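You operate a simulated robot arm through the tools that you are given. There is no shell and no other tool. Be economical: measure what you need, move in short steps, check, and stop when the job is done.

The job below is to be done with a simulated two-armed robot. You get a single attempt, and the scene is never put back.

JOB
Put the grey card on the table by the card stand away on the grey shelf of the high rack. Take the grease brush and put it on the press bench. Take the wiping block and put it on top of the bundle of blue offcuts. Take the green tin on the tub table and put it away on the shelf under the kit table. Put the teal weight in the tub one. Take the blue valve and put it on top of the yellow pack of strips. Put the gluing block on top of the white pack of strips. Put the buffing block on the divider board. Open the board drawer, take the pile card and put it in the tray of the board drawer, then shut the drawer. The order is free. Set down upright: grey card, wiping block, gluing block, buffing block, pile card.

Only the result counts: the job must be done as asked and must still hold three seconds after the hand-in. Knocking over, shifting, dropping, spilling or breaking anything else fails it.

ROBOT AND FRAMES
Two 7-joint arms with two-finger parallel grippers on one trunk, on a base that drives. Base frame: it is fixed to the floor where the robot stands at the start and does not move with it; the origin is under the middle of the robot, x ahead of it, y to its left, z up; the surface under the hand at the start is at about z = 740. Lengths are in mm, angles in degrees, forces in N, time in s.
The left shoulder is at the start at [50, 168, 1107], the right one opposite. With the tool pointing down near the work surface each hand reaches from about 100 to 660 mm from the robot's upright axis, wherever it stands, measured 20 degrees to its own side. Places, roughly: blue valve [-500, -8500, 500]; board drawer [1800, -9300, 700]; buffing block [3250, -7000, 750]; bundle of blue offcuts (9x5x6 cm) [700, -100, 800]; divider board [3000, -6750, 750]; gluing block [2750, -7500, 750]; grease brush [500, -250, 750]; green tin [750, -500, 750]; grey card [500, 0, 750]; grey shelf of the high rack [-1200, 3500, 1000]; pile card [3250, -6250, 750]; press bench [900, -3100, 800]; shelf under the kit table [1800, 1800, 400]; teal weight [2000, 0, 750]; tray of the board drawer [1800, -9300, 700]; tub one [3750, -3750, 750]; white pack of strips [2750, -7250, 750]; wiping block [500, -500, 750]; yellow pack of strips [2750, -8250, 500]. Payload 1.57 kg a hand.
The tool frame of a hand sits at the grasp point between the pads (the TCP): z along the fingers, y along the line on which they close. The tips reach 30 mm beyond it. The gripper opens to 80 mm. The fingers are 17 mm wide and 12 mm thick; the gripper's body (40 by 82 mm) begins 80 mm behind the TCP.
Orientation is that of the tool frame in the base frame, as a unit quaternion [w, x, y, z]. With the fingers straight down and closing along the base's y, the tool's x points along the base's -x, its y along +y and its z along -z.

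CONTROLS
- The arms move only by the tool apply_moves. It takes "left_deltas", "right_deltas" or both (then of equal length, played together; a hand with none holds still); each is a list of rows, each a list of 6 numbers: the shift along the tool's x, y, z in mm, then the turn, a rotation vector about the tool's x, y, z in degrees. In form: [[x, y, z, ax, ay, az], ...]. A call has 1 to 20 rows; each row shifts and turns the commanded pose from where the row before left it, along the tool's axes as they then stand. "left_hand" and "right_hand" are, for a hand that has rows, the opening, from 0 (shut) to 1 (fully open), set as the call begins (left out, the last holds). Rows are played at 5 a second. More than 50 mm and 8.6 degrees between two rows, or a gripper value outside its range, and nothing of the call is played. A pose out of reach is approached as far as the arm can. The call stops where the force on the tool passes 40 N (or 10 N more than at its start, if that is more) or the arm is blocked; 0.2 s more then pass. Each finger travels about 45 mm/s and halts on what it meets, pressing with about 20 N; the grip force reading is that of the motor and also rises with nothing between the fingers. The clock runs only during rows and for 0.2 s after the last one: add rows that do not move to give the fingers time. It gives the time, the measured TCP pose, the force on the tool (base axes), the opening and the grip force at its end, in the units of the frame above (readings bear some noise), with the torque about the TCP (base axes, N m) and any sound that the robot's microphone picked up.
- Cameras (640 x 400 px; columns grow to the right, rows downward): "scene" is now at [114.1, -45.9, 1310.4]; the picture's right is [-0.38, -0.92, 0.00], its down [-0.58, 0.24, -0.78] and it looks along [0.72, -0.30, -0.63] (base axes); focal length 285 px, centre (320, 200). "left" rides on the left gripper at [72, 7, -122] in its tool frame; the picture's right is [-0.09, 1.00, 0.00], its down [-0.84, -0.08, -0.54] and it looks along [-0.54, -0.05, 0.84] (tool axes); focal length 238 px, centre (320, 200). "right" rides on the right gripper at [72, -7, -122] in its tool frame; the picture's right is [0.09, 1.00, 0.00], its down [-0.84, 0.08, -0.54] and it looks along [-0.54, 0.05, 0.84] (tool axes); focal length 238 px, centre (320, 200). There is no depth. A picture from a camera that has moved, and an enlarged one, comes with that camera's place and axes in the base frame and with its lens. The place of the scene camera against the robot may be out by one fixed shift of up to 18 mm in any direction.
- capture(camera): a new picture of that camera. The clock stands still meanwhile.
- raise_lower(by): slides the trunk up (or, below 0, down) by that many mm; the arms and the scene camera ride with it, the base frame stays. It gives what a move gives, with no picture.
- steer(legs): drives the robot by 1 to 6 legs, each [ahead, left, turn to the left] in mm, mm and degrees, along the robot's own axes; the way and the turn of a leg run together, so that a leg with both is an arc; at most 1500 mm and 180 degrees a leg. The arms and the cameras ride along, it lands a little off, and it stops where it bumps. It gives what a move gives.
- head_to(pan, tilt): turns the head with the scene camera to pan (to the left, within 80 degrees either way) and tilt (down, from -29 to 69), counted from straight ahead of the robot. It gives what a move gives.
- zoom(camera, box): a new picture of the part [left, top, right, bottom] of that camera's present view, enlarged. The clock stands still meanwhile.
- finish_job(): hands the job in; it is judged then, once.

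Go step by step. Nothing tells you exact positions but the pictures and the camera data: compare them with the known pose of the tool, close in by small moves and look again before you grip or let go. The budget is 525 turns and 298 pictures, counting those below and the enlarged ones. Unless the task says otherwise, let go and move clear before handing in, and close with one line.

The tools are called as a command line: name --argument value ..., lists and objects as JSON in quotes. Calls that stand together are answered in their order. apply_moves: Moves the arms, as the interface text tells. Its arguments: {"type":"object","properties":{"left_deltas":{"type":"array"},"left_hand":{"type":"number"},"right_deltas":{"type":"array"},"right_hand":{"type":"number"}},"required":[]} The other tools are called the same way: raise_lower (by) slides the trunk up or down; steer (legs) drives the base; head_to (pan, tilt) turns the head that bears the scene camera; capture (camera) takes a picture; zoom (camera, box) takes an enlarged picture of a part of a camera's view; finish_job () hands the job in.

At the start:

```text
clock: 0.0
left_position: [411.2, 2.9, 1030.4]
left_tcp_rot: [0.0, -0.001, 1.0, 0.0]
left_contact_force: [-0.3, -0.4, -0.7]
left_wrist_torque: [-0.01, 0.04, 0.0]
left_gripper_width: 80.4
left_finger_force: 0.2
right_position: [402.1, -320.7, 1049.8]
right_tcp_rot: [-0.001, 0.0, 1.0, 0.001]
right_contact_force: [0.5, 0.0, -1.1]
right_wrist_torque: [-0.01, 0.01, 0.01]
right_gripper_width: 79.8
right_finger_force: 0.1
trunk travel left (down, up): [-275.0, 168.0]
robot x, y, heading: [-1.2, 1.7, 0.3]
head pan, tilt: [-22.6, 38.8]
```

scene: 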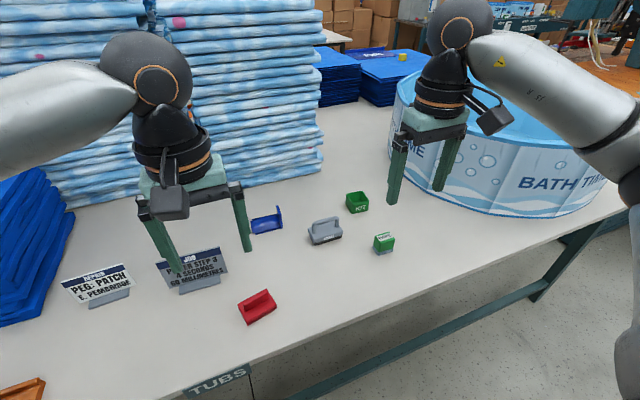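
right: 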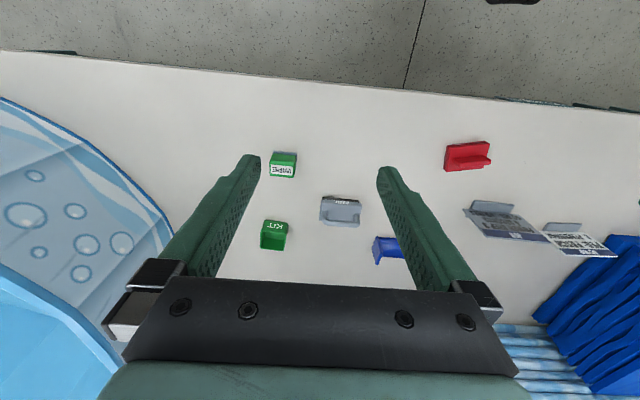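
left: 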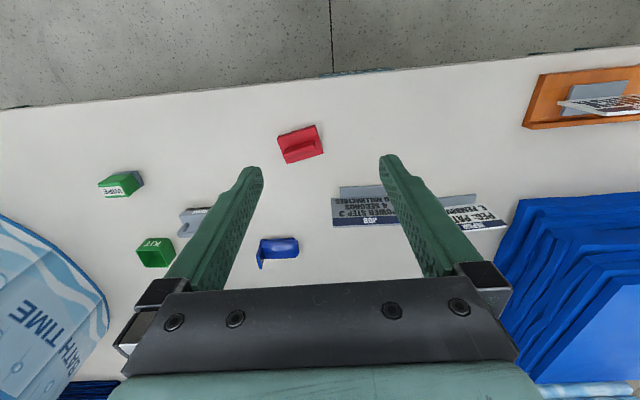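

I see the tub table with a red, a grey, a blue item, two green items and several cards. I'll look closer at each of them first.

zoom --camera "scene" --box '[220, 170, 420, 295]'

zoom --camera "scene" --box '[0, 220, 288, 400]'

head_to --pan 20 --tilt 45

```text
3.20 times, centred on (320, 232) of scene
camera zoom: at [114.1, -45.9, 1310.4], right [-0.38, -0.92, 0.0], down [-0.58, 0.24, -0.78], along [0.72, -0.3, -0.63], focal length 913 px, centre (320, 96)
```

zoom: 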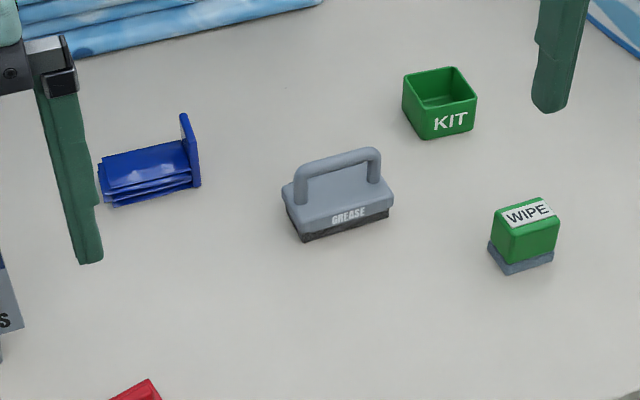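

```text
2.22 times, centred on (144, 310) of scene
camera zoom: at [114.1, -45.9, 1310.4], right [-0.38, -0.92, 0.0], down [-0.58, 0.24, -0.78], along [0.72, -0.3, -0.63], focal length 634 px, centre (711, -44)
```

zoom: 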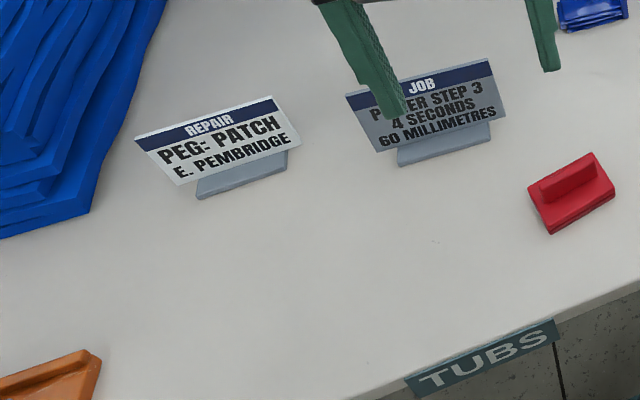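

```text
clock: 1.1
left_position: [409.8, 3.6, 1031.7]
left_tcp_rot: [0.0, 0.0, 1.0, 0.001]
left_contact_force: [0.1, -0.1, 0.0]
left_wrist_torque: [-0.01, -0.02, 0.04]
left_gripper_width: 80.2
left_finger_force: 0.0
right_position: [401.9, -320.2, 1050.7]
right_tcp_rot: [0.001, 0.0, 1.0, 0.001]
right_contact_force: [0.5, 0.4, 0.0]
right_wrist_torque: [0.02, 0.01, -0.02]
right_gripper_width: 80.1
right_finger_force: 0.1
trunk travel left (down, up): [-275.0, 168.0]
robot x, y, heading: [2.5, -2.7, 0.2]
head pan, tilt: [20.0, 45.0]
```

The JOB card is grey and the REPAIR card is white. I'll check the left side for the card stand.

capture --camera "scene"

```text
292 pictures are left
camera scene: at [111.3, 14.9, 1301.4], right [0.34, -0.94, 0.0], down [-0.66, -0.24, -0.71], along [0.66, 0.24, -0.71], focal length 285 px, centre (320, 200)
```

scene: 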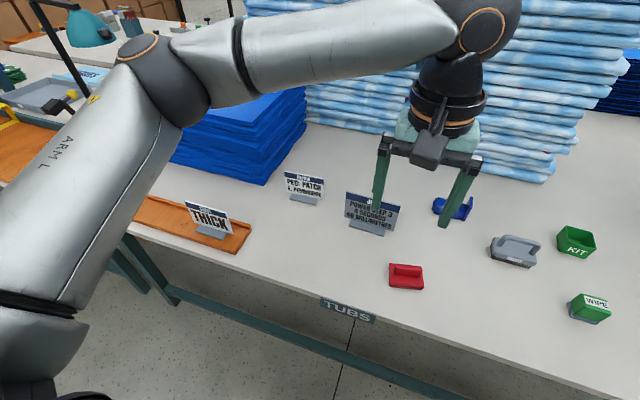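

The JOB card near (576, 51) is the grey card, and THICK sits on the wooden stand. The wiping block, tin, brush and offcuts lie to the right, so I'll pull the right hand in and drive right and slightly ahead.

apply_moves --right_deltas '[[0, 40, 0, 0, 0, 0], [0, 40, 0, 0, 0, 0], [0, 20, 0, 0, 0, 0]]'

steer --legs '[[0, -280, 0], [80, 0, 0]]'

head_to --pan 0 --tilt 42

capture --camera "scene"

capture --camera "left"

```text
clock: 1.9
left_position: [410.4, 3.9, 1030.6]
left_tcp_rot: [0.0, 0.0, 1.0, 0.0]
left_contact_force: [-0.2, 0.2, -0.3]
left_wrist_torque: [0.01, -0.01, -0.03]
left_gripper_width: 80.1
left_finger_force: 0.1
right_position: [402.1, -219.7, 1049.5]
right_tcp_rot: [0.001, 0.0, 1.0, 0.0]
right_contact_force: [0.1, 0.2, -0.4]
right_wrist_torque: [0.04, 0.0, -0.03]
right_gripper_width: 79.9
right_finger_force: 0.0
trunk travel left (down, up): [-275.0, 168.0]
robot x, y, heading: [6.5, 3.6, -0.3]
head pan, tilt: [20.0, 45.0]
```

```text
clock: 5.6
left_position: [491.3, -274.9, 1030.9]
left_tcp_rot: [-0.001, -0.002, 1.0, 0.001]
left_contact_force: [1.1, -0.6, -0.3]
left_wrist_torque: [0.0, -0.01, 0.02]
left_gripper_width: 80.0
left_finger_force: 0.1
right_position: [481.8, -498.1, 1049.8]
right_tcp_rot: [0.0, -0.002, 1.0, 0.0]
right_contact_force: [0.5, -0.1, 0.1]
right_wrist_torque: [0.01, 0.03, 0.02]
right_gripper_width: 79.9
right_finger_force: 0.1
trunk travel left (down, up): [-275.0, 168.0]
robot x, y, heading: [80.5, -279.2, 0.2]
head pan, tilt: [20.0, 45.0]
```

```text
clock: 6.4
left_position: [489.6, -274.1, 1031.0]
left_tcp_rot: [-0.001, -0.002, 1.0, 0.0]
left_contact_force: [-0.5, 0.1, 0.2]
left_wrist_torque: [0.0, 0.04, 0.03]
left_gripper_width: 80.1
left_finger_force: 0.0
right_position: [482.3, -498.2, 1050.6]
right_tcp_rot: [0.0, -0.001, 1.0, 0.0]
right_contact_force: [0.4, -0.5, -0.4]
right_wrist_torque: [-0.01, 0.02, 0.02]
right_gripper_width: 80.0
right_finger_force: 0.0
trunk travel left (down, up): [-275.0, 168.0]
robot x, y, heading: [80.2, -279.5, -0.0]
head pan, tilt: [0.0, 42.0]
```

```text
291 pictures are left
camera scene: at [198.0, -291.9, 1305.7], right [0.0, -1.0, 0.0], down [-0.67, 0.0, -0.74], along [0.74, 0.0, -0.67], focal length 285 px, centre (320, 200)
```

scene: 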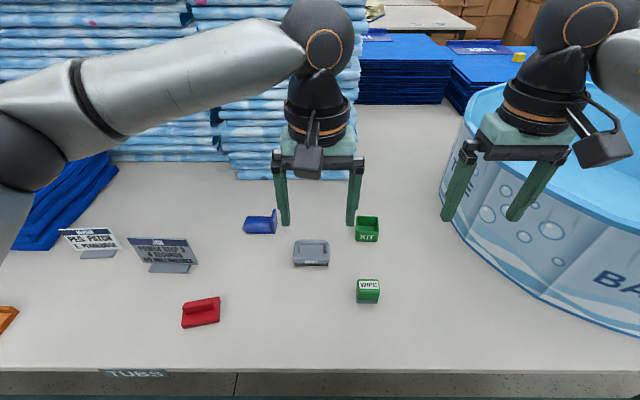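

```text
290 pictures are left
camera left: at [418.8, -269.4, 1153.0], right [0.09, 1.0, 0.0], down [0.84, -0.07, 0.54], along [0.54, -0.05, -0.84], focal length 238 px, centre (320, 200)
```

left: 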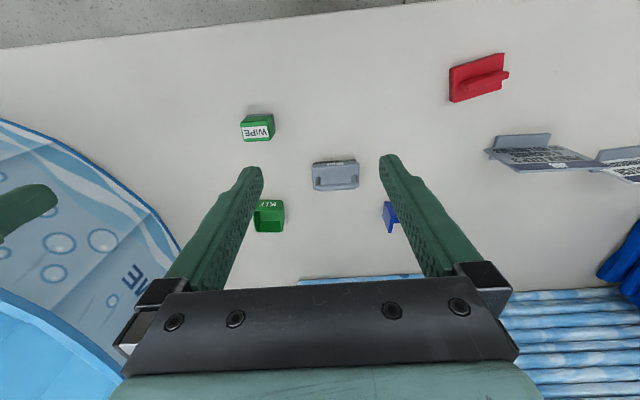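

The wiping block seems to be near (513, -378). I'll zoom in for its orientation and the bundle's.

zoom --camera "scene" --box '[230, 195, 400, 310]'

zoom --camera "left" --box '[220, 90, 420, 240]'

```text
3.48 times, centred on (315, 252) of scene
camera zoom: at [198.0, -291.9, 1305.7], right [0.0, -1.0, 0.0], down [-0.67, 0.0, -0.74], along [0.74, 0.0, -0.67], focal length 992 px, centre (337, 17)
```

zoom: 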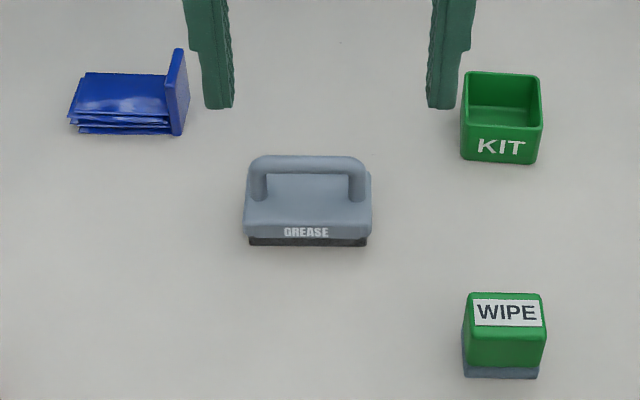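

```text
2.67 times, centred on (320, 165) of left
camera zoom: at [418.8, -269.4, 1153.0], right [0.09, 1.0, 0.0], down [0.84, -0.07, 0.54], along [0.54, -0.05, -0.84], focal length 636 px, centre (320, 293)
```

zoom: 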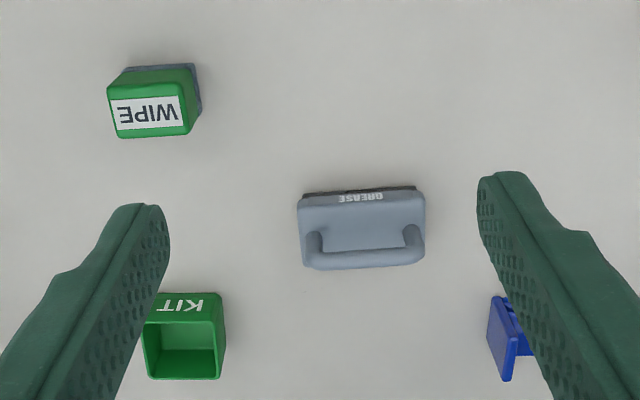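

The wiping block reads about (516, -380) with its faces square to the axes. I'll clear the right hand backward and bring the left hand above the block.

apply_moves --right_deltas '[[45, -10, 0, 0, 0, 0], [45, -10, 0, 0, 0, 0], [45, -10, 0, 0, 0, 0], [0, 0, 0, 0, 0, 0], [0, 0, 0, 0, 0, 0], [0, 0, 0, 0, 0, 0]]' --left_deltas '[[0, 0, 20, 0, 0, 0], [0, 0, 20, 0, 0, 0], [-7, -26, 30, 0, 0, 0], [-7, -26, 30, 0, 0, 0], [-7, -26, 30, 0, 0, 0], [-7, -26, 30, 0, 0, 0]]'

capture --camera "left"

```text
clock: 7.8
left_position: [517.5, -378.4, 870.6]
left_tcp_rot: [-0.001, -0.003, 1.0, 0.001]
left_contact_force: [0.1, -0.4, 1.0]
left_wrist_torque: [0.0, 0.03, 0.0]
left_gripper_width: 80.0
left_finger_force: 0.0
right_position: [346.7, -528.7, 1049.5]
right_tcp_rot: [0.0, -0.002, 1.0, 0.0]
right_contact_force: [-0.4, -0.3, 0.4]
right_wrist_torque: [0.02, 0.03, 0.0]
right_gripper_width: 79.9
right_finger_force: 0.1
trunk travel left (down, up): [-275.0, 168.0]
robot x, y, heading: [78.3, -276.1, 0.2]
head pan, tilt: [0.0, 42.0]
```

```text
287 pictures are left
camera left: at [446.4, -373.9, 993.1], right [0.09, 1.0, 0.0], down [0.84, -0.07, 0.54], along [0.54, -0.05, -0.84], focal length 238 px, centre (320, 200)
```

left: 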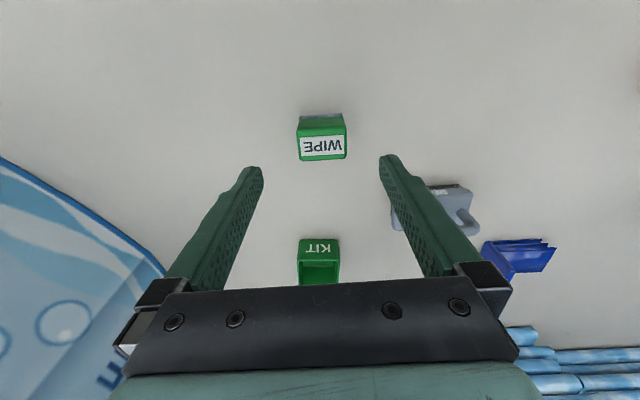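

The block's top centre is at about (521, -380). I'll descend around it and close.

apply_moves --left_deltas '[[-3, -1, 40, 0, 0, 0], [0, 0, 38, 0, 0, 0]]'

capture --camera "left"

```text
clock: 8.4
left_position: [520.6, -381.8, 791.9]
left_tcp_rot: [0.0, -0.002, 1.0, 0.001]
left_contact_force: [0.0, -0.1, 0.4]
left_wrist_torque: [0.0, 0.0, 0.03]
left_gripper_width: 80.2
left_finger_force: 0.0
right_position: [347.1, -528.9, 1048.7]
right_tcp_rot: [0.0, -0.002, 1.0, 0.0]
right_contact_force: [0.0, 0.3, -0.9]
right_wrist_torque: [0.03, 0.01, -0.02]
right_gripper_width: 80.0
right_finger_force: 0.0
trunk travel left (down, up): [-275.0, 168.0]
robot x, y, heading: [80.4, -281.7, 0.2]
head pan, tilt: [0.0, 42.0]
```

```text
286 pictures are left
camera left: at [449.6, -375.1, 915.1], right [0.09, 1.0, 0.0], down [0.84, -0.07, 0.54], along [0.54, -0.05, -0.84], focal length 238 px, centre (320, 200)
```

left: 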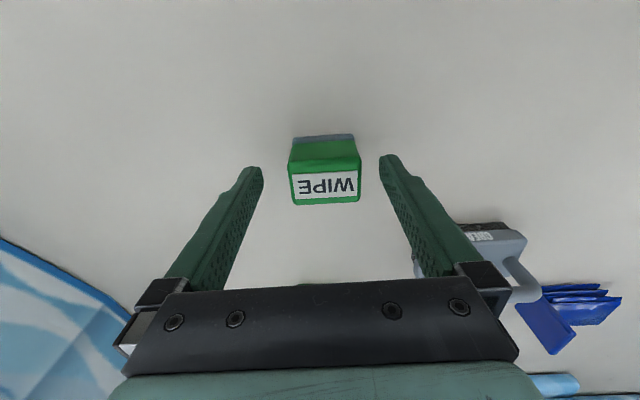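

The block lies centred between the fingers. Closing and lifting.

apply_moves --left_hand 0 --left_deltas '[[0, 0, 0, 0, 0, 0], [0, 0, 0, 0, 0, 0], [0, 0, 0, 0, 0, 0], [0, 0, 0, 0, 0, 0], [0, 0, -40, 0, 0, 0], [0, 0, -40, 0, 0, 0], [0, 0, -30, 0, 0, 0]]'

capture --camera "left"

```text
clock: 10.0
left_position: [521.4, -379.0, 903.6]
left_tcp_rot: [0.001, -0.001, 1.0, 0.0]
left_contact_force: [0.9, 0.1, -0.1]
left_wrist_torque: [-0.01, -0.01, 0.01]
left_gripper_width: 44.1
left_finger_force: 19.9
right_position: [347.5, -529.6, 1048.9]
right_tcp_rot: [0.0, -0.002, 1.0, 0.0]
right_contact_force: [0.2, -0.9, 0.4]
right_wrist_torque: [-0.03, 0.0, 0.0]
right_gripper_width: 80.0
right_finger_force: 0.0
trunk travel left (down, up): [-275.0, 168.0]
robot x, y, heading: [78.1, -278.9, 0.2]
head pan, tilt: [0.0, 42.0]
```

```text
285 pictures are left
camera left: at [450.5, -374.2, 1025.5], right [0.09, 1.0, 0.0], down [0.84, -0.07, 0.54], along [0.54, -0.05, -0.84], focal length 238 px, centre (320, 200)
```

left: 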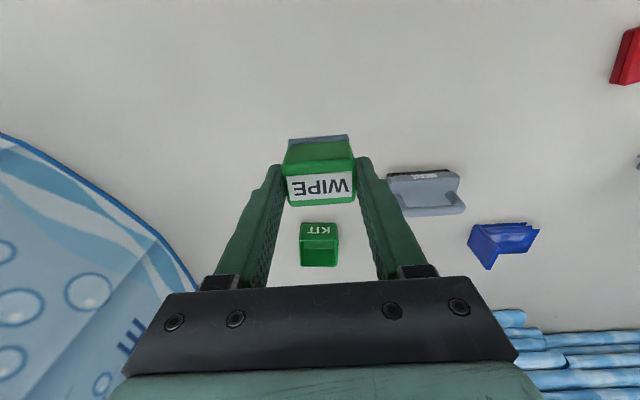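

Holding the wiping block at 44 mm width. Now I'll look closely at the bundle.

zoom --camera "left" --box '[440, 190, 560, 280]'

zoom --camera "scene" --box '[225, 195, 305, 245]'

```text
4.44 times, centred on (500, 235) of left
camera zoom: at [450.5, -374.2, 1025.5], right [0.09, 1.0, 0.0], down [0.84, -0.07, 0.54], along [0.54, -0.05, -0.84], focal length 1059 px, centre (-480, 44)
```

zoom: 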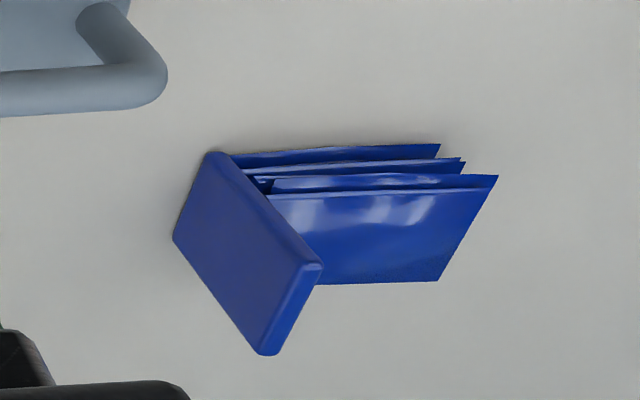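

```text
8.00 times, centred on (265, 220) of scene
camera zoom: at [198.0, -292.0, 1305.7], right [0.0, -1.0, 0.0], down [-0.67, 0.0, -0.74], along [0.74, 0.0, -0.67], focal length 2282 px, centre (760, 40)
```

zoom: 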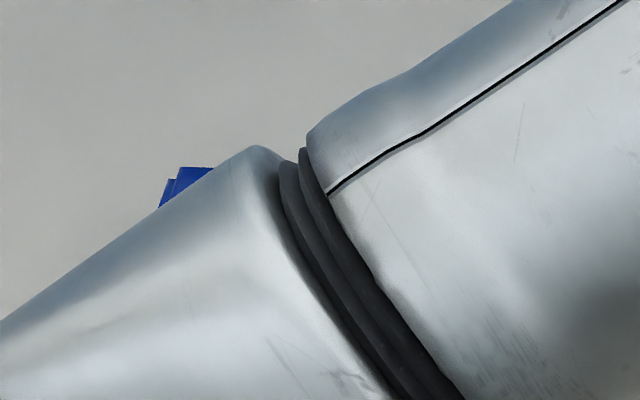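

The stack top is near z 764, spanning x 698–742 and y -152 to -80, with an end flap at y -157 up to 794. I'll nudge the base ahead for reach, then bring the block above the flap-free part of the stack.

steer --legs '[[50, 40, 0]]'

```text
clock: 11.1
left_position: [572.2, -339.9, 903.5]
left_tcp_rot: [0.0, -0.002, 1.0, 0.001]
left_contact_force: [0.4, 1.0, -0.4]
left_wrist_torque: [0.02, 0.03, -0.01]
left_gripper_width: 44.1
left_finger_force: 20.2
right_position: [396.2, -488.5, 1049.6]
right_tcp_rot: [0.0, -0.002, 1.0, 0.0]
right_contact_force: [0.1, 0.5, -0.5]
right_wrist_torque: [-0.03, -0.01, -0.01]
right_gripper_width: 79.9
right_finger_force: 0.1
trunk travel left (down, up): [-275.0, 168.0]
robot x, y, heading: [131.1, -240.0, 0.3]
head pan, tilt: [0.0, 42.0]
```

apply_moves --left_deltas '[[-25, 39, 0, 0, 0, 0], [-25, 39, 0, 0, 0, 0], [-25, 39, 0, 0, 0, 0], [-25, 39, 0, 0, 0, 0], [-25, 39, 0, 0, 0, 0], [-23, 38, 0, 0, 0, 0], [0, 0, 20, 0, 0, 0]]'

capture --camera "left"

capture --camera "scene"

```text
clock: 12.7
left_position: [719.2, -105.3, 885.3]
left_tcp_rot: [0.0, -0.002, 1.0, 0.0]
left_contact_force: [0.5, -0.2, -0.4]
left_wrist_torque: [-0.03, 0.01, 0.0]
left_gripper_width: 44.2
left_finger_force: 19.9
right_position: [396.5, -489.0, 1048.2]
right_tcp_rot: [0.0, -0.002, 1.0, 0.0]
right_contact_force: [-0.1, -0.8, 0.1]
right_wrist_torque: [0.0, 0.01, 0.01]
right_gripper_width: 80.0
right_finger_force: 0.1
trunk travel left (down, up): [-275.0, 168.0]
robot x, y, heading: [133.0, -242.8, 0.2]
head pan, tilt: [0.0, 42.0]
```

```text
282 pictures are left
camera left: at [647.7, -99.2, 1006.1], right [0.09, 1.0, 0.0], down [0.84, -0.07, 0.54], along [0.54, -0.05, -0.84], focal length 238 px, centre (320, 200)
```

left: 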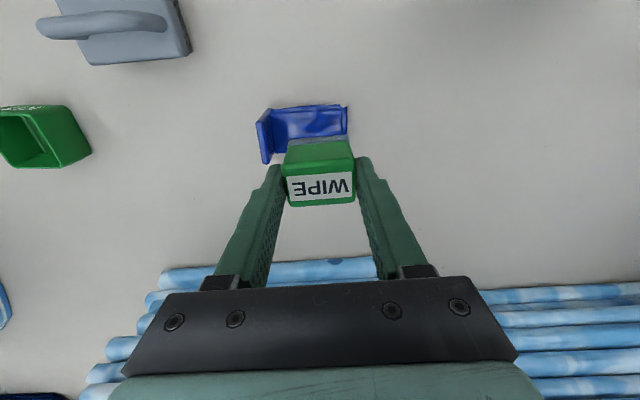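

```text
281 pictures are left
camera scene: at [247.5, -252.0, 1305.7], right [0.0, -1.0, 0.0], down [-0.67, 0.0, -0.74], along [0.74, 0.0, -0.67], focal length 285 px, centre (320, 200)
```

scene: 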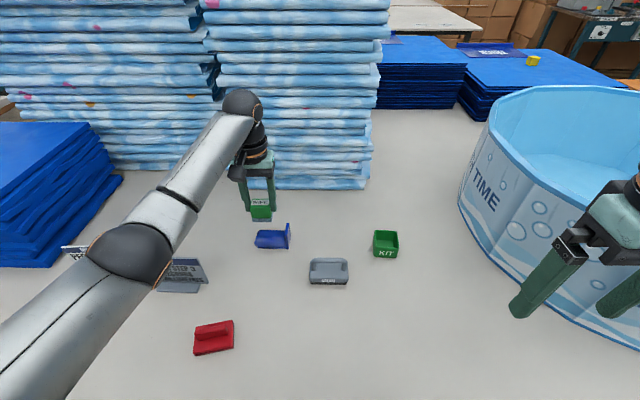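

The stack's near end reads (699, -78), agreeing with my estimate. Descending onto it.

apply_moves --left_deltas '[[0, 0, 30, 0, 0, 0], [0, 0, 22, 0, 0, 0], [0, 0, 0, 0, 0, 0]]'

zoom --camera "left" --box '[220, 90, 420, 215]'

zoom --camera "scene" --box '[220, 170, 320, 260]'

```text
clock: 13.5
left_position: [718.6, -106.2, 831.4]
left_tcp_rot: [0.001, -0.002, 1.0, 0.0]
left_contact_force: [0.1, 0.1, -0.3]
left_wrist_torque: [0.02, -0.01, -0.03]
left_gripper_width: 44.3
left_finger_force: 19.6
right_position: [396.6, -489.4, 1048.7]
right_tcp_rot: [0.0, -0.002, 1.0, 0.0]
right_contact_force: [-0.2, 0.2, 0.8]
right_wrist_torque: [-0.01, 0.03, -0.01]
right_gripper_width: 80.2
right_finger_force: 0.1
trunk travel left (down, up): [-275.0, 168.0]
robot x, y, heading: [129.9, -241.0, 0.4]
head pan, tilt: [0.0, 42.0]
```

```text
3.20 times, centred on (320, 152) of left
camera zoom: at [646.7, -100.5, 953.0], right [0.09, 1.0, 0.0], down [0.84, -0.07, 0.54], along [0.54, -0.05, -0.84], focal length 763 px, centre (320, 352)
```

zoom: 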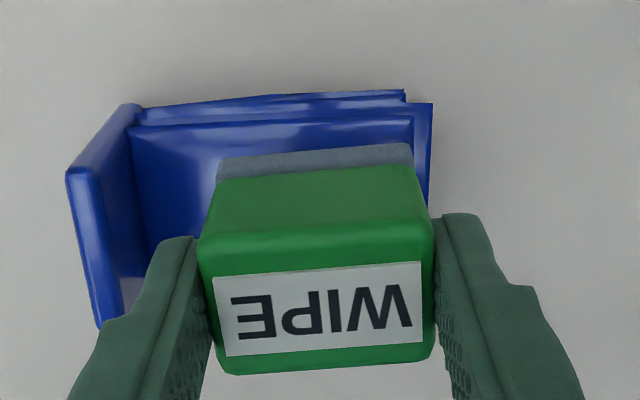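

```text
4.44 times, centred on (270, 215) of scene
camera zoom: at [247.4, -252.0, 1305.7], right [0.0, -1.0, 0.0], down [-0.67, 0.0, -0.74], along [0.74, 0.0, -0.67], focal length 1268 px, centre (542, 133)
```

zoom: 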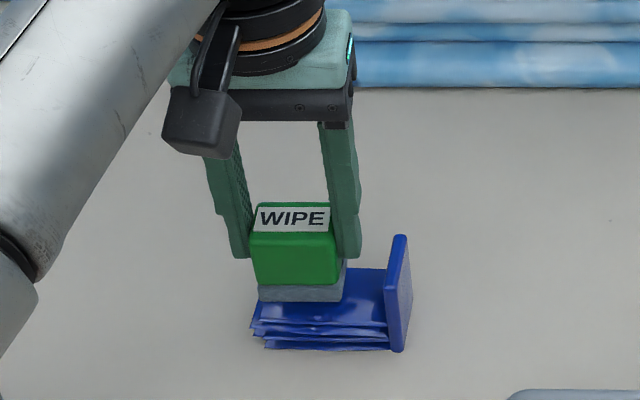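

Alignment looks right: the block stands over the sheets, with room to the flap. Lowering in small steps.

apply_moves --left_deltas '[[0, 0, 4, 0, 0, 0], [0, 0, 3, 0, 0, 0], [0, 0, 2, 0, 0, 0], [0, 0, 2, 0, 0, 0], [0, 0, 0, 0, 0, 0]]'

zoom --camera "scene" --box '[220, 170, 320, 260]'

```text
clock: 14.7
left_position: [718.8, -106.0, 819.8]
left_tcp_rot: [0.0, -0.002, 1.0, 0.0]
left_contact_force: [0.0, -0.4, -1.0]
left_wrist_torque: [-0.01, 0.0, 0.02]
left_gripper_width: 43.9
left_finger_force: 20.0
right_position: [396.3, -489.8, 1049.4]
right_tcp_rot: [0.0, -0.001, 1.0, 0.0]
right_contact_force: [-0.1, 0.2, -0.5]
right_wrist_torque: [0.0, -0.01, 0.02]
right_gripper_width: 80.1
right_finger_force: 0.1
trunk travel left (down, up): [-275.0, 168.0]
robot x, y, heading: [128.6, -241.2, 0.1]
head pan, tilt: [0.0, 42.0]
```

```text
4.44 times, centred on (270, 215) of scene
camera zoom: at [247.4, -252.0, 1305.7], right [0.0, -1.0, 0.0], down [-0.67, 0.0, -0.74], along [0.74, 0.0, -0.67], focal length 1268 px, centre (542, 133)
```

zoom: 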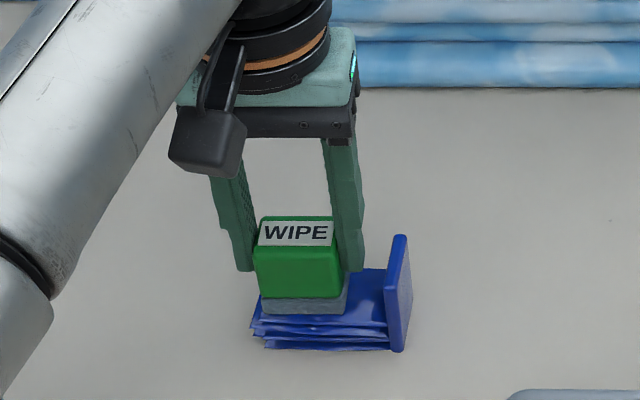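

apply_moves --left_deltas '[[0, 0, 2, 0, 0, 0], [0, 0, 2, 0, 0, 0], [0, 0, 2, 0, 0, 0], [0, 0, 0, 0, 0, 0]]'

```text
clock: 15.7
left_position: [718.7, -105.7, 816.1]
left_tcp_rot: [0.003, -0.002, 1.0, 0.0]
left_contact_force: [1.2, 0.5, 17.2]
left_wrist_torque: [0.04, -0.08, -0.01]
left_gripper_width: 44.4
left_finger_force: 20.0
right_position: [395.2, -489.5, 1050.1]
right_tcp_rot: [0.002, -0.001, 1.0, 0.0]
right_contact_force: [-0.2, 0.6, 0.1]
right_wrist_torque: [0.01, 0.0, 0.01]
right_gripper_width: 79.9
right_finger_force: 0.1
trunk travel left (down, up): [-275.0, 168.0]
robot x, y, heading: [129.5, -242.9, 0.1]
head pan, tilt: [0.0, 42.0]
```

Contact at z 816. I'll ease off, open a little, and lift.

apply_moves --left_deltas '[[0, 0, -1.5, 0, 0, 0]]'

apply_moves --left_hand 0.7 --left_deltas '[[0, 0, 0, 0, 0, 0], [0, 0, 0, 0, 0, 0], [0, 0, 0, 0, 0, 0], [0, 0, -20, 0, 0, 0], [0, 0, -40, 0, 0, 0], [0, 0, -40, 0, 0, 0]]'

capture --camera "scene"

```text
clock: 16.1
left_position: [718.2, -105.1, 817.9]
left_tcp_rot: [0.001, -0.002, 1.0, 0.0]
left_contact_force: [5.0, -0.6, 11.8]
left_wrist_torque: [-0.01, -0.3, 0.04]
left_gripper_width: 44.4
left_finger_force: 20.7
right_position: [397.1, -489.9, 1049.3]
right_tcp_rot: [0.001, -0.001, 1.0, 0.0]
right_contact_force: [1.3, 0.1, 0.0]
right_wrist_torque: [0.0, 0.0, -0.01]
right_gripper_width: 79.9
right_finger_force: 0.1
trunk travel left (down, up): [-275.0, 168.0]
robot x, y, heading: [127.9, -239.2, 0.1]
head pan, tilt: [0.0, 42.0]
```

```text
clock: 17.5
left_position: [719.5, -106.1, 916.9]
left_tcp_rot: [-0.001, -0.002, 1.0, 0.0]
left_contact_force: [-1.0, 1.0, 0.1]
left_wrist_torque: [-0.01, 0.04, 0.0]
left_gripper_width: 56.0
left_finger_force: 0.0
right_position: [396.0, -489.4, 1048.6]
right_tcp_rot: [0.0, -0.001, 1.0, 0.001]
right_contact_force: [-0.1, -0.1, -0.1]
right_wrist_torque: [0.05, 0.02, 0.0]
right_gripper_width: 79.8
right_finger_force: 0.0
trunk travel left (down, up): [-275.0, 168.0]
robot x, y, heading: [129.9, -243.5, 0.2]
head pan, tilt: [0.0, 42.0]
```

```text
277 pictures are left
camera scene: at [247.2, -252.1, 1305.7], right [0.0, -1.0, 0.0], down [-0.67, 0.0, -0.74], along [0.74, 0.0, -0.67], focal length 285 px, centre (320, 200)
```

scene: 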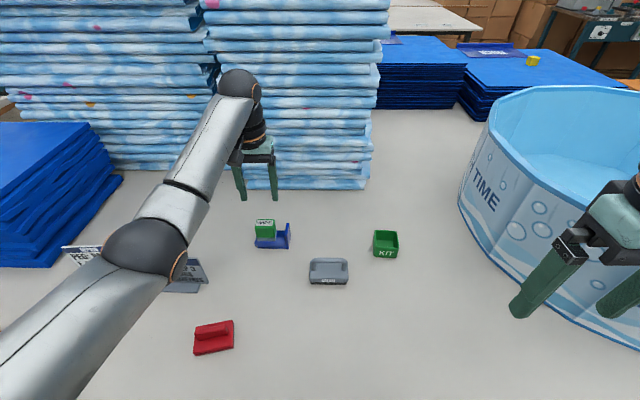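

The wiping block sits on the bundle. Next, the right hand goes above the green tin while the left retracts towards the grey card.

apply_moves --right_deltas '[[0, 45, 0, 0, 0, 0], [0, 44, 0, 0, 0, 0], [-45, 0, 0, 0, 0, 0], [-45, 0, 20, 0, 0, 0], [-45, 0, 40, 0, 0, 0], [-45, 0, 40, 0, 0, 0], [-45, 0, 40, 0, 0, 0], [-45, 0, 0, 0, 0, 0], [-22, 0, 0, 0, 0, 0]]' --left_deltas '[[0, 0, -40, 0, 0, 0], [40, 20, 0, 0, 0, 0], [40, 40, 0, 0, 0, 0], [40, 40, 0, 0, 0, 0], [20, 40, 0, 0, 0, 0], [0, 0, 0, 0, 0, 0], [0, 0, 0, 0, 0, 0], [0, 0, 0, 0, 0, 0], [0, 0, 0, 0, 0, 0]]' --left_hand 1

capture --camera "right"

capture --camera "left"

```text
refused: row 3 steps farther than a row can; nothing moved
```

```text
276 pictures are left
camera right: at [324.5, -497.4, 1170.2], right [-0.1, 1.0, 0.0], down [0.84, 0.08, 0.54], along [0.54, 0.05, -0.84], focal length 238 px, centre (320, 200)
```

right: 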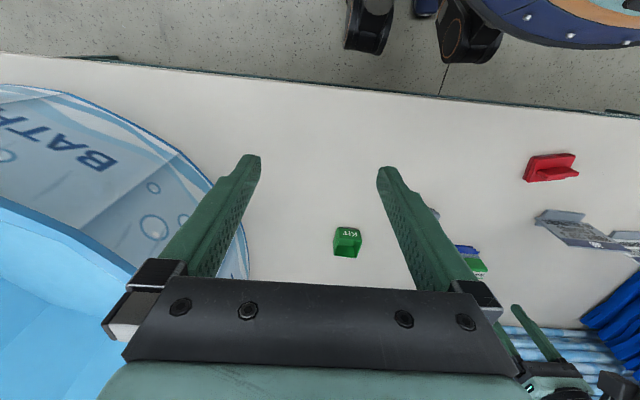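

```text
275 pictures are left
camera left: at [647.3, -100.4, 1038.5], right [0.09, 1.0, 0.0], down [0.84, -0.07, 0.54], along [0.54, -0.05, -0.84], focal length 238 px, centre (320, 200)
```

left: 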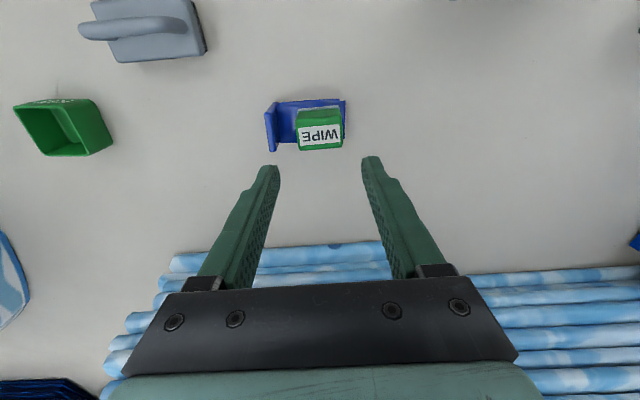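

apply_moves --right_deltas '[[0, 45, 0, 0, 0, 0], [0, 42, 0, 0, 0, 0], [-45, 0, 0, 0, 0, 0], [-40, 0, 25, 0, 0, 0], [-40, 0, 28, 0, 0, 0], [-40, 0, 28, 0, 0, 0], [-40, 0, 28, 0, 0, 0], [-40, 0, 28, 0, 0, 0], [-40, 0, 28, 0, 0, 0]]' --left_deltas '[[0, 0, -40, 0, 0, 0], [40, 20, 0, 0, 0, 0], [30, 35, 0, 0, 0, 0], [30, 35, 0, 0, 0, 0], [30, 35, 0, 0, 0, 0], [20, 35, 0, 0, 0, 0], [0, 0, 0, 0, 0, 0], [0, 0, 0, 0, 0, 0], [0, 0, 0, 0, 0, 0]]' --left_hand 1

capture --camera "right"

capture --camera "left"

```text
clock: 19.5
left_position: [568.8, 53.1, 955.1]
left_tcp_rot: [-0.001, -0.002, 1.0, -0.001]
left_contact_force: [-0.2, -0.6, 0.1]
left_wrist_torque: [-0.04, -0.01, 0.01]
left_gripper_width: 80.1
left_finger_force: 0.1
right_position: [681.7, -400.0, 883.2]
right_tcp_rot: [0.001, -0.003, 1.0, 0.0]
right_contact_force: [-0.1, -0.3, 0.6]
right_wrist_torque: [0.04, 0.0, 0.02]
right_gripper_width: 79.8
right_finger_force: 0.2
trunk travel left (down, up): [-275.0, 168.0]
robot x, y, heading: [127.0, -242.0, 0.1]
head pan, tilt: [0.0, 42.0]
```

```text
274 pictures are left
camera right: at [609.6, -408.5, 1005.1], right [-0.1, 1.0, 0.0], down [0.84, 0.08, 0.54], along [0.54, 0.05, -0.84], focal length 238 px, centre (320, 200)
```

right: 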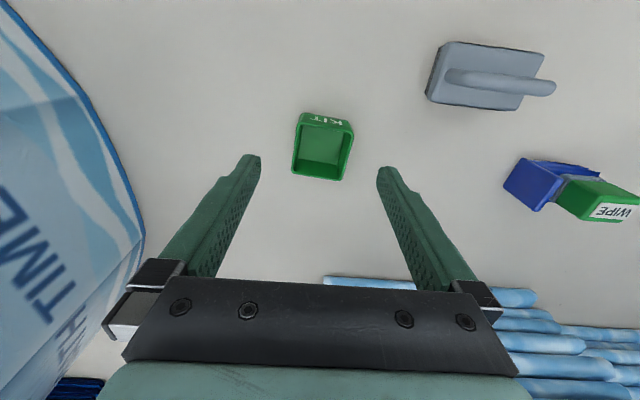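

```text
273 pictures are left
camera left: at [497.2, 58.7, 1077.1], right [0.09, 1.0, 0.0], down [0.84, -0.07, 0.54], along [0.54, -0.05, -0.84], focal length 238 px, centre (320, 200)
```

left: 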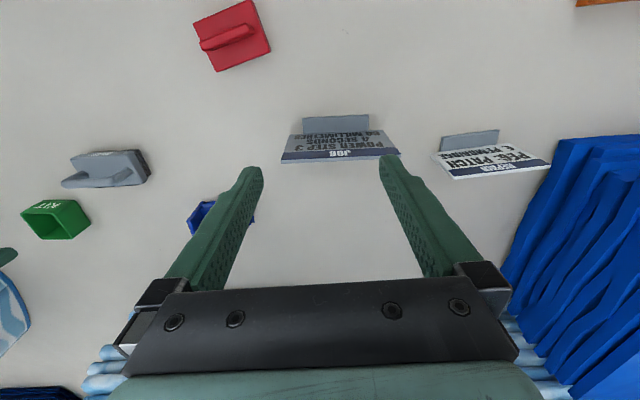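

The tin's rim centre is at about (692, -399). I'll descend around it.

apply_moves --right_deltas '[[-11, 0, 30, 0, 0, 0], [0, 0, 35, 0, 0, 0], [0, 0, 35, 0, 0, 0]]'

capture --camera "right"

zoom --camera "left" --box '[260, 90, 420, 190]'

```text
clock: 20.3
left_position: [567.8, 53.3, 955.0]
left_tcp_rot: [0.0, -0.001, 1.0, 0.0]
left_contact_force: [-0.5, -1.2, -0.5]
left_wrist_torque: [-0.02, 0.01, -0.04]
left_gripper_width: 80.1
left_finger_force: 0.1
right_position: [692.4, -399.7, 782.9]
right_tcp_rot: [0.002, -0.002, 1.0, 0.0]
right_contact_force: [-0.1, -0.5, -1.0]
right_wrist_torque: [0.01, 0.0, 0.02]
right_gripper_width: 80.1
right_finger_force: 0.0
trunk travel left (down, up): [-275.0, 168.0]
robot x, y, heading: [129.0, -237.4, 0.1]
head pan, tilt: [0.0, 42.0]
```

```text
272 pictures are left
camera right: at [620.3, -408.8, 904.3], right [-0.1, 1.0, 0.0], down [0.84, 0.08, 0.54], along [0.54, 0.05, -0.84], focal length 238 px, centre (320, 200)
```

right: 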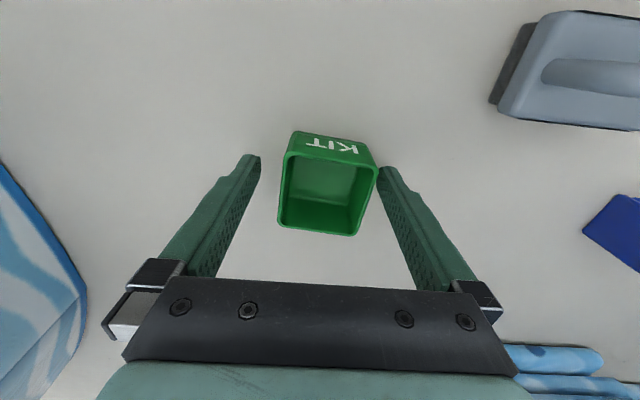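

```text
4.00 times, centred on (340, 140) of left
camera zoom: at [497.1, 58.4, 1077.3], right [0.09, 1.0, 0.0], down [0.84, -0.07, 0.54], along [0.54, -0.05, -0.84], focal length 953 px, centre (240, 440)
```

zoom: 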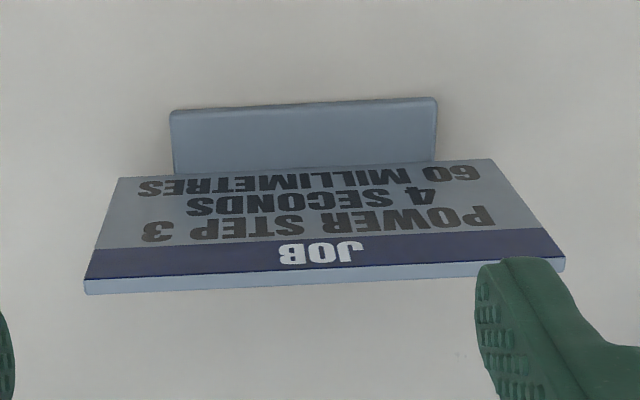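

The tin is centred in the hand. Closing and lifting.

apply_moves --right_hand 0 --right_deltas '[[0, 0, 0, 0, 0, 0], [0, 0, 0, 0, 0, 0], [0, 0, 0, 0, 0, 0], [0, 0, 0, 0, 0, 0], [0, 0, -40, 0, 0, 0], [0, 0, -40, 0, 0, 0], [0, 0, -40, 0, 0, 0], [40, 0, -20, 0, 0, 0], [40, 0, 0, 0, 0, 0], [40, 0, 0, 0, 0, 0], [40, 0, 0, 0, 0, 0]]'

capture --camera "right"

head_to --pan 35 --tilt 45

capture --camera "scene"

```text
clock: 22.7
left_position: [567.8, 52.4, 955.9]
left_tcp_rot: [0.0, -0.003, 1.0, 0.0]
left_contact_force: [0.3, -0.4, -0.4]
left_wrist_torque: [0.0, 0.0, 0.0]
left_gripper_width: 80.1
left_finger_force: 0.2
right_position: [533.6, -403.0, 922.9]
right_tcp_rot: [0.0, -0.001, 1.0, 0.0]
right_contact_force: [0.0, 0.5, -1.5]
right_wrist_torque: [-0.01, -0.02, 0.02]
right_gripper_width: 55.8
right_finger_force: 20.5
trunk travel left (down, up): [-275.0, 168.0]
robot x, y, heading: [128.7, -241.5, 0.3]
head pan, tilt: [0.0, 42.0]
```

```text
270 pictures are left
camera right: at [460.6, -411.0, 1044.5], right [-0.1, 1.0, 0.0], down [0.84, 0.08, 0.54], along [0.54, 0.05, -0.84], focal length 238 px, centre (320, 200)
```

right: 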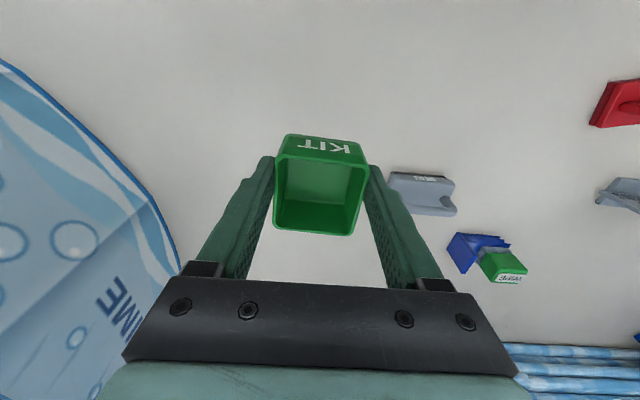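

```text
clock: 23.7
left_position: [567.8, 52.6, 954.6]
left_tcp_rot: [0.0, -0.002, 1.0, 0.0]
left_contact_force: [-1.0, 0.6, 0.5]
left_wrist_torque: [-0.02, -0.02, -0.03]
left_gripper_width: 80.0
left_finger_force: 0.0
right_position: [533.8, -402.4, 923.5]
right_tcp_rot: [-0.001, -0.002, 1.0, 0.0]
right_contact_force: [0.6, -0.6, -1.3]
right_wrist_torque: [0.02, 0.02, -0.04]
right_gripper_width: 55.6
right_finger_force: 20.4
trunk travel left (down, up): [-275.0, 168.0]
robot x, y, heading: [125.9, -239.9, 0.2]
head pan, tilt: [35.0, 45.0]
```

```text
269 pictures are left
camera scene: at [230.3, -205.5, 1301.4], right [0.58, -0.82, 0.0], down [-0.58, -0.41, -0.71], along [0.58, 0.41, -0.71], focal length 285 px, centre (320, 200)
```

scene: 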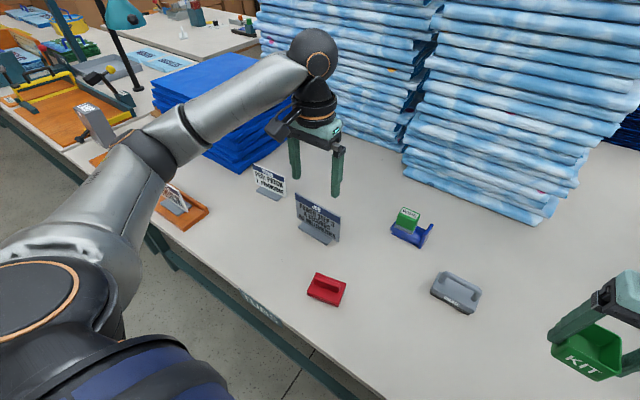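

The tin is held. Before gripping the card, I want to know the shelves it and the tin must go on, so I'll look left and around.

head_to --pan 60 --tilt 15

capture --camera "scene"

```text
clock: 24.6
left_position: [567.6, 51.9, 956.3]
left_tcp_rot: [0.001, -0.002, 1.0, 0.0]
left_contact_force: [-0.5, -0.6, -1.2]
left_wrist_torque: [-0.02, -0.01, -0.01]
left_gripper_width: 79.9
left_finger_force: 0.1
right_position: [533.1, -403.6, 923.9]
right_tcp_rot: [0.0, -0.001, 1.0, 0.0]
right_contact_force: [0.9, 0.0, -0.9]
right_wrist_torque: [0.04, 0.01, 0.01]
right_gripper_width: 55.3
right_finger_force: 20.2
trunk travel left (down, up): [-275.0, 168.0]
robot x, y, heading: [129.9, -240.9, 0.1]
head pan, tilt: [60.0, 15.0]
```

```text
268 pictures are left
camera scene: at [210.3, -171.3, 1348.1], right [0.87, -0.5, 0.0], down [-0.13, -0.23, -0.97], along [0.48, 0.84, -0.26], focal length 285 px, centre (320, 200)
```

scene: 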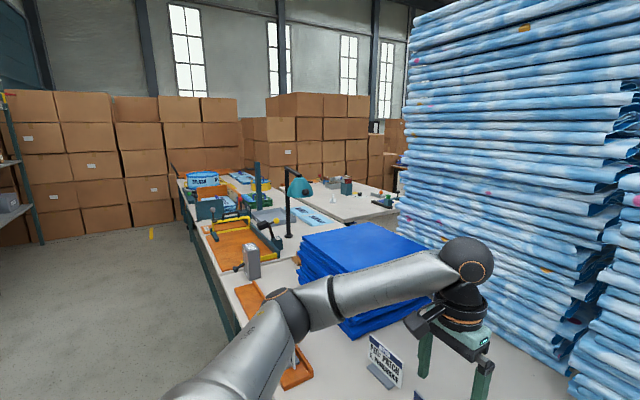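

zoom --camera "scene" --box '[160, 150, 420, 250]'

head_to --pan 80 --tilt 10

zoom --camera "scene" --box '[0, 50, 320, 250]'

```text
2.46 times, centred on (290, 200) of scene
camera zoom: at [210.3, -171.3, 1348.1], right [0.87, -0.5, 0.0], down [-0.13, -0.23, -0.97], along [0.48, 0.84, -0.26], focal length 702 px, centre (394, 200)
```

zoom: 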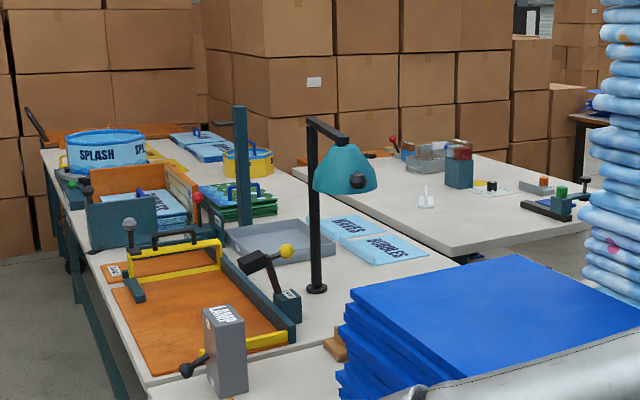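

```text
clock: 25.5
left_position: [568.2, 52.9, 955.1]
left_tcp_rot: [0.0, -0.002, 1.0, 0.0]
left_contact_force: [-0.5, 0.2, 0.1]
left_wrist_torque: [-0.03, 0.01, 0.0]
left_gripper_width: 80.1
left_finger_force: 0.1
right_position: [533.0, -403.0, 923.8]
right_tcp_rot: [0.0, -0.002, 1.0, 0.0]
right_contact_force: [0.8, 0.2, -0.3]
right_wrist_torque: [-0.01, 0.02, 0.0]
right_gripper_width: 55.4
right_finger_force: 19.8
trunk travel left (down, up): [-275.0, 168.0]
robot x, y, heading: [129.3, -239.1, 0.4]
head pan, tilt: [80.0, 10.0]
```

```text
2.00 times, centred on (160, 150) of scene
camera zoom: at [179.7, -160.7, 1356.3], right [0.99, -0.17, 0.0], down [-0.03, -0.17, -0.98], along [0.17, 0.97, -0.17], focal length 570 px, centre (640, 300)
```

zoom: 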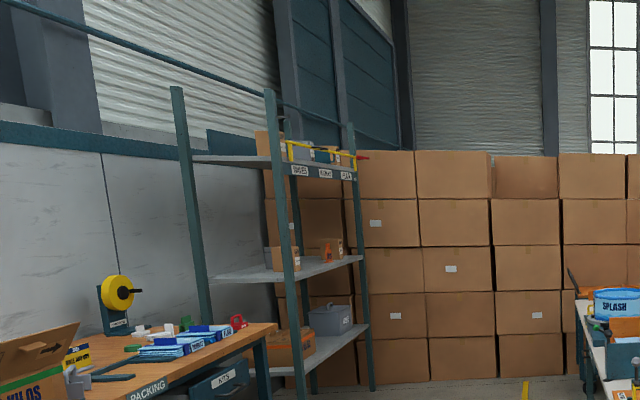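

The middle shelf of the rack (~1000) has plenty of headroom, so a top-down grip on the card will do. I'll turn the left hand 90° so its fingers close across the card plate (along x).

apply_moves --left_deltas '[[0, 0, 0, 0, 0, -8.5], [0, 0, 0, 0, 0, -8.5], [0, 0, 0, 0, 0, -8.5], [0, 0, 0, 0, 0, -8.5], [0, 0, 0, 0, 0, -8.5], [0, 0, 0, 0, 0, -8.5], [0, 0, 0, 0, 0, -8.5], [0, 0, 0, 0, 0, -8.5], [0, 0, 0, 0, 0, -8.5], [0, 0, 0, 0, 0, -8.5], [0, 0, 0, 0, 0, -5]]'

capture --camera "left"

head_to --pan 30 --tilt 42

capture --camera "scene"

```text
clock: 27.9
left_position: [568.2, 53.8, 955.7]
left_tcp_rot: [0.001, 0.71, -0.705, 0.0]
left_contact_force: [0.0, -0.3, 0.4]
left_wrist_torque: [0.04, -0.02, 0.01]
left_gripper_width: 80.0
left_finger_force: 0.0
right_position: [532.2, -403.2, 923.2]
right_tcp_rot: [0.0, -0.001, 1.0, 0.0]
right_contact_force: [0.6, 0.8, -1.2]
right_wrist_torque: [0.02, 0.01, -0.01]
right_gripper_width: 55.5
right_finger_force: 19.7
trunk travel left (down, up): [-275.0, 168.0]
robot x, y, heading: [128.6, -239.1, 0.2]
head pan, tilt: [80.0, 10.0]
```

```text
265 pictures are left
camera left: at [562.2, -19.5, 1077.5], right [-1.0, 0.09, 0.0], down [0.07, 0.84, 0.54], along [0.05, 0.54, -0.84], focal length 238 px, centre (320, 200)
```

left: 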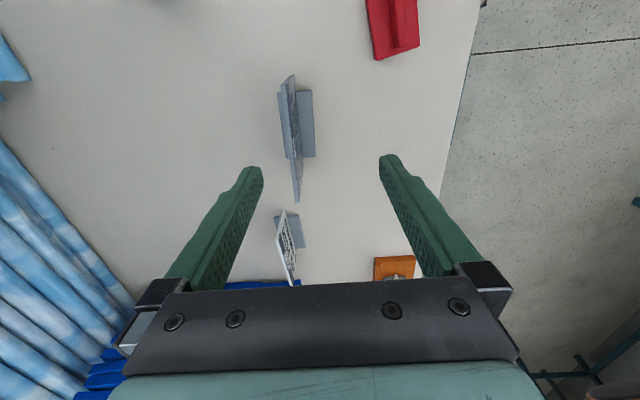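

```text
clock: 29.1
left_position: [568.0, 53.6, 955.3]
left_tcp_rot: [0.0, 0.708, -0.706, 0.0]
left_contact_force: [0.0, -0.7, -0.1]
left_wrist_torque: [-0.02, 0.04, -0.02]
left_gripper_width: 79.9
left_finger_force: 0.2
right_position: [533.3, -403.2, 923.8]
right_tcp_rot: [0.0, -0.001, 1.0, 0.0]
right_contact_force: [0.0, 0.2, -1.1]
right_wrist_torque: [0.0, 0.03, -0.04]
right_gripper_width: 55.3
right_finger_force: 20.1
trunk travel left (down, up): [-275.0, 168.0]
robot x, y, heading: [127.0, -239.4, 0.2]
head pan, tilt: [30.0, 42.0]
```

```text
264 pictures are left
camera scene: at [236.1, -210.2, 1305.7], right [0.5, -0.86, 0.0], down [-0.58, -0.34, -0.74], along [0.64, 0.37, -0.67], focal length 285 px, centre (320, 200)
```

scene: 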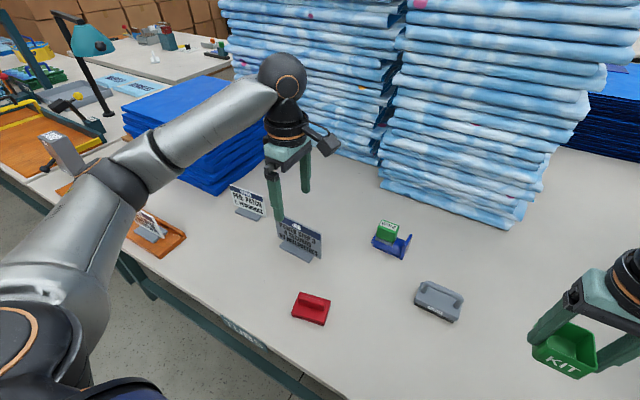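

The plate's top edge runs through about (597, 68). I'll go over it and partly down.

apply_moves --left_deltas '[[-14, -29, 0, 0, 0, 0], [0, 0, 40, 0, 0, 0], [0, 0, 30, 0, 0, 0]]'

capture --camera "left"

```text
clock: 29.9
left_position: [597.0, 68.4, 886.3]
left_tcp_rot: [0.0, 0.708, -0.706, 0.0]
left_contact_force: [0.1, -0.2, -0.5]
left_wrist_torque: [0.0, -0.02, 0.0]
left_gripper_width: 80.0
left_finger_force: 0.0
right_position: [533.5, -402.0, 922.5]
right_tcp_rot: [0.001, -0.002, 1.0, 0.001]
right_contact_force: [0.4, 0.0, -1.9]
right_wrist_torque: [0.03, 0.02, 0.0]
right_gripper_width: 55.2
right_finger_force: 20.5
trunk travel left (down, up): [-275.0, 168.0]
robot x, y, heading: [130.2, -237.6, -0.2]
head pan, tilt: [30.0, 42.0]
```

```text
263 pictures are left
camera left: at [590.8, -5.3, 1008.1], right [-1.0, 0.09, 0.0], down [0.07, 0.84, 0.54], along [0.05, 0.54, -0.84], focal length 238 px, centre (320, 200)
```

left: 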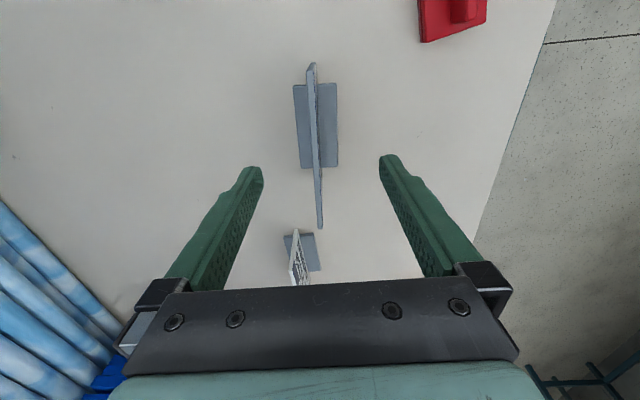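

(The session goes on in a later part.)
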